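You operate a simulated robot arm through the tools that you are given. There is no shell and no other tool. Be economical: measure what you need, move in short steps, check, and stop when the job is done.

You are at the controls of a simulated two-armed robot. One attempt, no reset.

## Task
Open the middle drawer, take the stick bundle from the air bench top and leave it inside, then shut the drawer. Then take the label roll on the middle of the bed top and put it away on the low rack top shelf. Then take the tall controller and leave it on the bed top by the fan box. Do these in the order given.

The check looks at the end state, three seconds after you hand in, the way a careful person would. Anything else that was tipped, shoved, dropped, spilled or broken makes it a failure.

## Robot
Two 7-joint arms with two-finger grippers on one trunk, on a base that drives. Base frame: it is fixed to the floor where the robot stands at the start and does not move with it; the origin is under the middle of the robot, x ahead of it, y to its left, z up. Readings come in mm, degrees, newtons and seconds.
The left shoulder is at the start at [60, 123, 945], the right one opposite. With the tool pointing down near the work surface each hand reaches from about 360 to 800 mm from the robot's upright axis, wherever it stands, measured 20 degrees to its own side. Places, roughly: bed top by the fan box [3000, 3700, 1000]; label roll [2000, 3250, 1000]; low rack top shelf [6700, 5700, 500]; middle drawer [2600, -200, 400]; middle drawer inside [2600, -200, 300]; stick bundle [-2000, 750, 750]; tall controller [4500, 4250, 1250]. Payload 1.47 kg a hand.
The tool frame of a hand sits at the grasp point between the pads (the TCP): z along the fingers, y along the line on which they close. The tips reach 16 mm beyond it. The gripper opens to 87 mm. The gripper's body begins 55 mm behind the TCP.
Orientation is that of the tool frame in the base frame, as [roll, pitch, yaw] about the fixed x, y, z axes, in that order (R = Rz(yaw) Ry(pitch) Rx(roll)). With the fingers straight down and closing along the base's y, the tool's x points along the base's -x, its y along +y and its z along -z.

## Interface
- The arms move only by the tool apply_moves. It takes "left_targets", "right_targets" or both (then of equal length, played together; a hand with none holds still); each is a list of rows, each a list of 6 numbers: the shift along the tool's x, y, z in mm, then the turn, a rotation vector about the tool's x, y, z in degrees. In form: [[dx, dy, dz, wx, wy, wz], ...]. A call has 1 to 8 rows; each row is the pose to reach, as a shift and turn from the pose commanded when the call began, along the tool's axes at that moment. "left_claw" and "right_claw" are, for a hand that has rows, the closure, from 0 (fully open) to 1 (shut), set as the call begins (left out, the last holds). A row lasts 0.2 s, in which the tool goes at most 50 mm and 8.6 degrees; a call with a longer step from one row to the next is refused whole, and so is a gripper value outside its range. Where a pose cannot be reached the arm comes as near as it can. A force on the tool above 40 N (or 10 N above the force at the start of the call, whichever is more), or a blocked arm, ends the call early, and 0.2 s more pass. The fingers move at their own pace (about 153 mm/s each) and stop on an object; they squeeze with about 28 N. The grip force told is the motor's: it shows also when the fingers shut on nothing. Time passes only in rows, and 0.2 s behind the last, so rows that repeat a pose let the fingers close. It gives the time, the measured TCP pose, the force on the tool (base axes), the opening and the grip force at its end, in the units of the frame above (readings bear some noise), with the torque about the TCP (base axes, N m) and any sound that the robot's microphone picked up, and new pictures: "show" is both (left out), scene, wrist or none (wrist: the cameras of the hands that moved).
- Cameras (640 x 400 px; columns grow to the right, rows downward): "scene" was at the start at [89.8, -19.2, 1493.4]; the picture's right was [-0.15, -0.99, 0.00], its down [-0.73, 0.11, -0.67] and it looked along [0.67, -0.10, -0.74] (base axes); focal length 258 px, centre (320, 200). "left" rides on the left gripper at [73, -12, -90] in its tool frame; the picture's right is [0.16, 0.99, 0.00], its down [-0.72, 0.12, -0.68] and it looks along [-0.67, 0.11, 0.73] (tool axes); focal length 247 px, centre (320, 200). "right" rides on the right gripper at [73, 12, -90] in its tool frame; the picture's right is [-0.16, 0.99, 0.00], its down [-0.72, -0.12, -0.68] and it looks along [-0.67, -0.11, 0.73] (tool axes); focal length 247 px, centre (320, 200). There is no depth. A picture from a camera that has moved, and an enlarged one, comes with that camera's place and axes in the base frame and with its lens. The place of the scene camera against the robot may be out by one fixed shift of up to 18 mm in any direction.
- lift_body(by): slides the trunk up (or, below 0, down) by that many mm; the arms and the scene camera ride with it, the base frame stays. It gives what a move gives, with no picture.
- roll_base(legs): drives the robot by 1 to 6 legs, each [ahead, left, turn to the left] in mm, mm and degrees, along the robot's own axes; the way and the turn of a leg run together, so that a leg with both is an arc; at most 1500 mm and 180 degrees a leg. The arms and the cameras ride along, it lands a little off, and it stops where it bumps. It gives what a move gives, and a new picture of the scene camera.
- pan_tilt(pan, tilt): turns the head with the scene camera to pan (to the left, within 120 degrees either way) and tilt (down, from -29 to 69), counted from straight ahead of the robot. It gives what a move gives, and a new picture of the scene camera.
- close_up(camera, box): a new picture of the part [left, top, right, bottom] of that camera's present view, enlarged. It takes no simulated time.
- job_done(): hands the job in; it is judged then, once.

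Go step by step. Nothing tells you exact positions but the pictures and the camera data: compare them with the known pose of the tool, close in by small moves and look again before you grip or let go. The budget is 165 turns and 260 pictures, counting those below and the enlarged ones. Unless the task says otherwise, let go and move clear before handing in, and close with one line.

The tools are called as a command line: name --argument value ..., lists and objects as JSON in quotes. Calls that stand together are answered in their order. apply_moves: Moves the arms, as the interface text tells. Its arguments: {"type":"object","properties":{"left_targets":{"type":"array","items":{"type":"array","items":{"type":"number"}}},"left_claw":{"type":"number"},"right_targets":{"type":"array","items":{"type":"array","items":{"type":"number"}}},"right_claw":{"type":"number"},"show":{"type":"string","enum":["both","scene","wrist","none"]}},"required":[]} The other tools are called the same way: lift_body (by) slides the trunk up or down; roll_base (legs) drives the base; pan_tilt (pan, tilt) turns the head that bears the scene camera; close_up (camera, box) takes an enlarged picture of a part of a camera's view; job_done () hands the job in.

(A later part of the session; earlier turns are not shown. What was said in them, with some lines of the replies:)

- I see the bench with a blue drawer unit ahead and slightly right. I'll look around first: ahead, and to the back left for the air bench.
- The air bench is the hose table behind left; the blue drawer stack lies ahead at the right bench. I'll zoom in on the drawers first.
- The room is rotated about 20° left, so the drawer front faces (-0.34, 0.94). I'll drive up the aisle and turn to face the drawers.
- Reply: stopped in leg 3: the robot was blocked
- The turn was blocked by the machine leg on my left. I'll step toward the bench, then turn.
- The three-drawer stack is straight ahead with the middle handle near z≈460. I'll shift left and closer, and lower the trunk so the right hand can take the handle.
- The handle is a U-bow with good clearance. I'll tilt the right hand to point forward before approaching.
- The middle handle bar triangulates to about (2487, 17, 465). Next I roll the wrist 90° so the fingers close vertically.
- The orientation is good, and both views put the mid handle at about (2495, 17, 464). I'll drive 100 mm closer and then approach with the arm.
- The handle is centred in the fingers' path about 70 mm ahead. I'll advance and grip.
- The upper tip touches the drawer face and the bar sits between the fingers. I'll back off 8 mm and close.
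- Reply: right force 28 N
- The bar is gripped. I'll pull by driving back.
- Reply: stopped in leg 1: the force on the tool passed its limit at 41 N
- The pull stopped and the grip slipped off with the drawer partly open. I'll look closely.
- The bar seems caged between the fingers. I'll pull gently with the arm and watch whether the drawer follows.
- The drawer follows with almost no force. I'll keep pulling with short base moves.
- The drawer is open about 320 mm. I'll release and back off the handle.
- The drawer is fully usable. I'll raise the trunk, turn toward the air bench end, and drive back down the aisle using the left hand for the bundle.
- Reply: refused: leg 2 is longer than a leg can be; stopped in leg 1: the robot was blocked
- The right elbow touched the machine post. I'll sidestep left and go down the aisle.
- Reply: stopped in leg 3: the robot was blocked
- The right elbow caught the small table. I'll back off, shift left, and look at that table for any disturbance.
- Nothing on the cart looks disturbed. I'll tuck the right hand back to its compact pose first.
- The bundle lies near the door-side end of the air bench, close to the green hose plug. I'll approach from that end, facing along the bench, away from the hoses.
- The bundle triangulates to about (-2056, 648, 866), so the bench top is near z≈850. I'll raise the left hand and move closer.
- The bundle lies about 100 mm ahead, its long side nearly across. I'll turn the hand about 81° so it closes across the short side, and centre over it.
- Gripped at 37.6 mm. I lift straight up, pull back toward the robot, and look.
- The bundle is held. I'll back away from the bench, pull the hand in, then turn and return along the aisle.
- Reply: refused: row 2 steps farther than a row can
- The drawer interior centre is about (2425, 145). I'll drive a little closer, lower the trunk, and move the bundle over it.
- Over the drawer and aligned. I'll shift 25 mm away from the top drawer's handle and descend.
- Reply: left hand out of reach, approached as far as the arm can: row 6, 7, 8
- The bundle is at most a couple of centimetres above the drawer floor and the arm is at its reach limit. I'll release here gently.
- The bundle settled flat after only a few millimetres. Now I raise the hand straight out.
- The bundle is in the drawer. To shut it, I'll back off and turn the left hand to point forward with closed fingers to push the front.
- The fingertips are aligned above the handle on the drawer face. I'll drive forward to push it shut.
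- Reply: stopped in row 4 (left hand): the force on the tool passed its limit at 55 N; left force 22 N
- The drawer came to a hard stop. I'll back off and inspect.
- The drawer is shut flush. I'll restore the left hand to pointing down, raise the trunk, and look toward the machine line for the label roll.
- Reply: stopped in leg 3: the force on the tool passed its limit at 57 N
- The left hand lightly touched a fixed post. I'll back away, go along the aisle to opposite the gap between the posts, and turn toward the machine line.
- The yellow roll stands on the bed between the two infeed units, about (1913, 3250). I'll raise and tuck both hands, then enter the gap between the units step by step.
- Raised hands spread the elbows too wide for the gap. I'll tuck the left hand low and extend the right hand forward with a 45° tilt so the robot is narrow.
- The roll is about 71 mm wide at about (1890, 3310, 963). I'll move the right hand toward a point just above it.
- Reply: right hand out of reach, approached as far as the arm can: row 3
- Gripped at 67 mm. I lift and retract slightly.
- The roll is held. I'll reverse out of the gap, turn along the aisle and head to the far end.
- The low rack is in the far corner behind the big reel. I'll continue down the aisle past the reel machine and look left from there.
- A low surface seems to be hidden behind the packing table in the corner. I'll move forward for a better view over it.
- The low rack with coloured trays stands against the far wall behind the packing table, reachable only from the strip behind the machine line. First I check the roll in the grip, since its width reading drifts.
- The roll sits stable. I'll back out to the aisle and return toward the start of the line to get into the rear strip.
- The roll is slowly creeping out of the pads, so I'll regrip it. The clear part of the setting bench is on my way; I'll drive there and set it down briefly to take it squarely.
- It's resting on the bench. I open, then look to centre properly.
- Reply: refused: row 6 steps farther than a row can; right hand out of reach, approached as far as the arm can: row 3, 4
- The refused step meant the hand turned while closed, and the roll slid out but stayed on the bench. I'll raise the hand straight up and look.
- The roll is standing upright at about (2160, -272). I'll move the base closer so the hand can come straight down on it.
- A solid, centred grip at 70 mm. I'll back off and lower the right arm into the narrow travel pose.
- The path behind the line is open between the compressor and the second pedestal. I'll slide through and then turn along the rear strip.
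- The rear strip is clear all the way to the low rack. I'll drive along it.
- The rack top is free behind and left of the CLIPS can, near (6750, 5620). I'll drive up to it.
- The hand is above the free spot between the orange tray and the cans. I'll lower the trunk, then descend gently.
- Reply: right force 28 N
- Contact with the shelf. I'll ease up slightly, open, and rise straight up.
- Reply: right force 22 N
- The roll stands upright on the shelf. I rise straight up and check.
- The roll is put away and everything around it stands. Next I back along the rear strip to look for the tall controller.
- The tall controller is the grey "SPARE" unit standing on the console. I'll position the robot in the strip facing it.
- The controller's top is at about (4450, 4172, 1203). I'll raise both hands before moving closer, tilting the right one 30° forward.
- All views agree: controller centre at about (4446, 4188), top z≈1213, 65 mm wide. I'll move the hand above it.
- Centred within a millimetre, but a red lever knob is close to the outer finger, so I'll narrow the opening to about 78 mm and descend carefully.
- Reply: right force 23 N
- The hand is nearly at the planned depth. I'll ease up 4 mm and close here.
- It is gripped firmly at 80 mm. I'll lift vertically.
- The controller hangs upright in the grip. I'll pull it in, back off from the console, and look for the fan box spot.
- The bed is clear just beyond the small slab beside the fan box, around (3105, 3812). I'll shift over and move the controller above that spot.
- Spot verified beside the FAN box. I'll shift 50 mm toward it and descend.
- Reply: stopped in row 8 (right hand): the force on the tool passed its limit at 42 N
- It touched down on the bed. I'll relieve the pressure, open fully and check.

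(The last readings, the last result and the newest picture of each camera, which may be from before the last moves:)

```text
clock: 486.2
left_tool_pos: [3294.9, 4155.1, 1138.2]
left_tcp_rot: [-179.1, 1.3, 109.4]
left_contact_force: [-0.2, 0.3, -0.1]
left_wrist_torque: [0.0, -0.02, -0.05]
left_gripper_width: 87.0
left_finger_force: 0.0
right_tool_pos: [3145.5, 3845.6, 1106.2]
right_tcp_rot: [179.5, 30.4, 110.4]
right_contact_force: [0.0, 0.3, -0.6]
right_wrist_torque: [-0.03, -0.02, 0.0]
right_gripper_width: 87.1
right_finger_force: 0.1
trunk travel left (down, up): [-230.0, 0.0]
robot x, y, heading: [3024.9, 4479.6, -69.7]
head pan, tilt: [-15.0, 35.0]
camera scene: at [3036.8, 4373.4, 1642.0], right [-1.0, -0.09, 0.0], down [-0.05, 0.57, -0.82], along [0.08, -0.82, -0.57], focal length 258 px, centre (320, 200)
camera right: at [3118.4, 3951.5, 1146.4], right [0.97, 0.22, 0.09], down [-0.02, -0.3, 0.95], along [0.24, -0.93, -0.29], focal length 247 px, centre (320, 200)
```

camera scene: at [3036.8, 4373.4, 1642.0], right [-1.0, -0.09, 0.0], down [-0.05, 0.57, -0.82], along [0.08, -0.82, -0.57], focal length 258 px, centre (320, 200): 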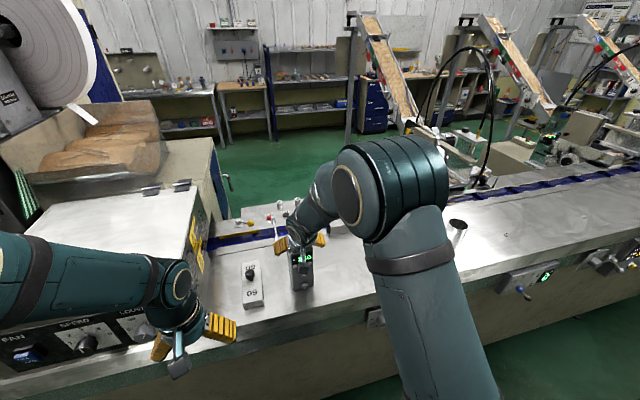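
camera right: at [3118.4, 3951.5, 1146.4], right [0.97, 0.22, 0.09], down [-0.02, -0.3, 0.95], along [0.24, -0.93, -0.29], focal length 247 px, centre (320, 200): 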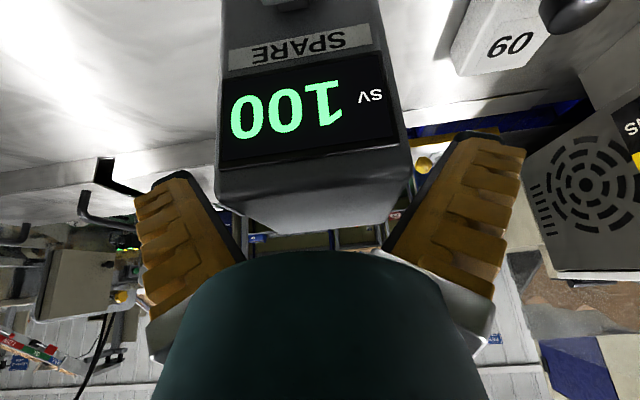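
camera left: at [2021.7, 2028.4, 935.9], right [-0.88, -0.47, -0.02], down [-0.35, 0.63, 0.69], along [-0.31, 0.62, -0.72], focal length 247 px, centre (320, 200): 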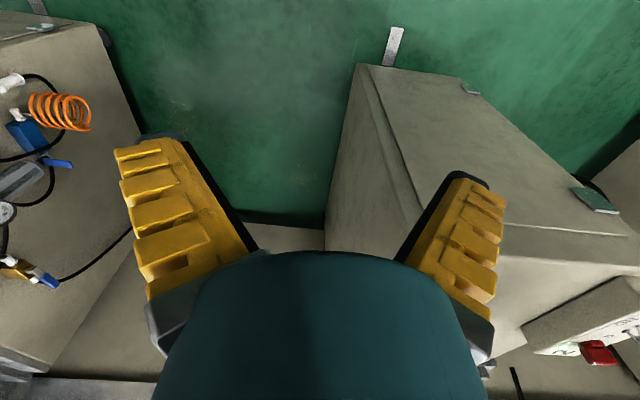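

Released and standing freely with no force. I rise along the vertical slowly.

apply_moves --right_targets '[[-8, 0, -14, 0, 0, 0], [-20, 0, -35, 0, 0, 0], [-40, 0, -70, 0, 0, 0], [-60, 0, -105, 0, 0, 0], [-80, 0, -140, 0, 0, 0]]' --show "scene"

close_up --camera "scene" --box '[200, 190, 400, 320]'

```text
clock: 487.4
left_tool_pos: [3292.4, 4157.2, 1139.1]
left_tcp_rot: [-179.1, 1.2, 109.4]
left_contact_force: [0.2, 0.1, 0.2]
left_wrist_torque: [0.01, 0.0, 0.0]
left_gripper_width: 86.8
left_finger_force: 0.1
right_tool_pos: [3143.6, 3849.3, 1268.3]
right_tcp_rot: [179.5, 30.5, 110.5]
right_contact_force: [0.4, 0.1, 0.2]
right_wrist_torque: [0.0, 0.01, 0.0]
right_gripper_width: 87.0
right_finger_force: 0.1
trunk travel left (down, up): [-230.0, 0.0]
robot x, y, heading: [3024.2, 4478.0, -69.7]
head pan, tilt: [-15.0, 35.0]
camera scene: at [3036.4, 4374.0, 1642.0], right [-1.0, -0.09, 0.0], down [-0.05, 0.57, -0.82], along [0.08, -0.82, -0.57], focal length 258 px, centre (320, 200)
```

scene: 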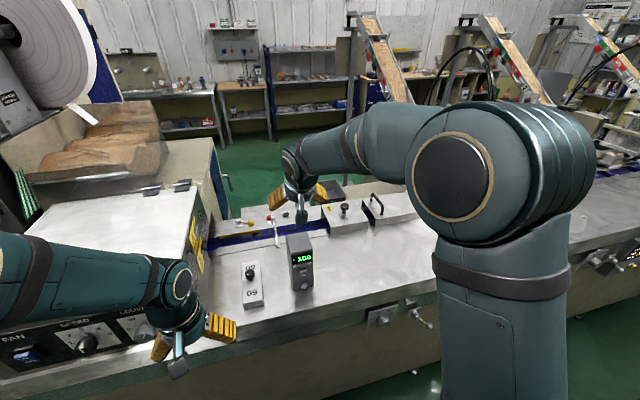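

```text
3.08 times, centred on (300, 255) of scene
camera zoom: at [3036.4, 4374.0, 1642.0], right [-1.0, -0.09, 0.0], down [-0.05, 0.57, -0.82], along [0.08, -0.82, -0.57], focal length 794 px, centre (382, 31)
```

zoom: 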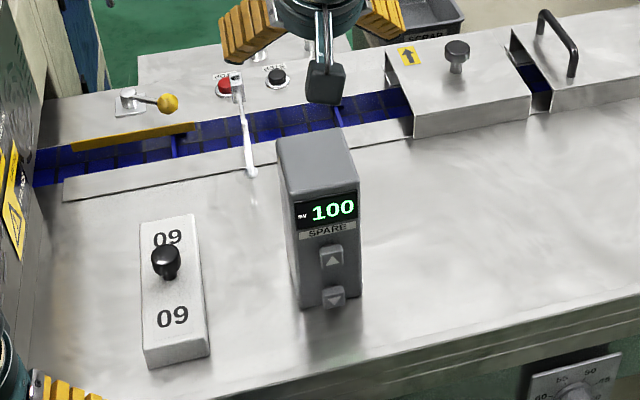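

The controller stands upright beside the FAN box. I'll back clear and hand in.

roll_base --legs '[[-250, 0, 0]]'

```text
clock: 489.3
left_tool_pos: [3203.0, 4388.4, 1137.8]
left_tcp_rot: [-179.1, 1.3, 108.9]
left_contact_force: [0.1, -0.8, -0.3]
left_wrist_torque: [-0.01, -0.03, 0.0]
left_gripper_width: 87.3
left_finger_force: 0.0
right_tool_pos: [3053.6, 4082.3, 1268.5]
right_tcp_rot: [179.5, 30.5, 110.0]
right_contact_force: [-1.0, -0.4, 1.0]
right_wrist_torque: [0.0, -0.01, -0.01]
right_gripper_width: 87.0
right_finger_force: 0.1
trunk travel left (down, up): [-230.0, 0.0]
robot x, y, heading: [2937.0, 4711.6, -70.0]
head pan, tilt: [-15.0, 35.0]
camera scene: at [2950.0, 4607.6, 1642.0], right [-1.0, -0.09, 0.0], down [-0.05, 0.57, -0.82], along [0.07, -0.82, -0.57], focal length 258 px, centre (320, 200)
```

scene: 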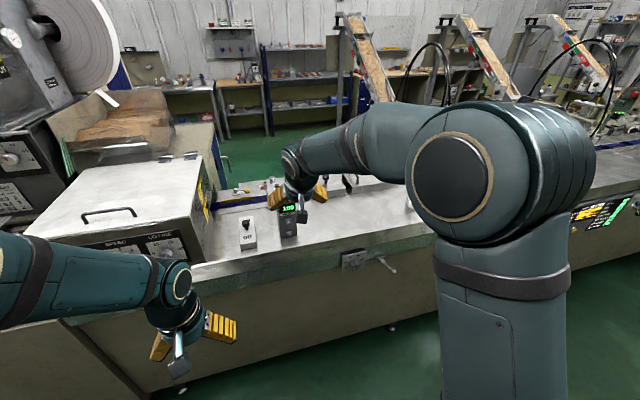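

All three jobs are finished: the drawer is shut, the roll and controller are standing, and both hands are empty and clear. I'm handing in now.

job_done

```text
The job is handed in.
```

I did all three in order and handed the job in: the stick bundle is in the shut middle drawer, the label roll stands on the low rack top shelf, and the tall controller stands on the bed top by the fan box, with a small slab between them. While driving I bumped the small cart, a machine post and a control pedestal's post; the cart's items looked undisturbed just after the bump, but I did not re-inspect any of the three.
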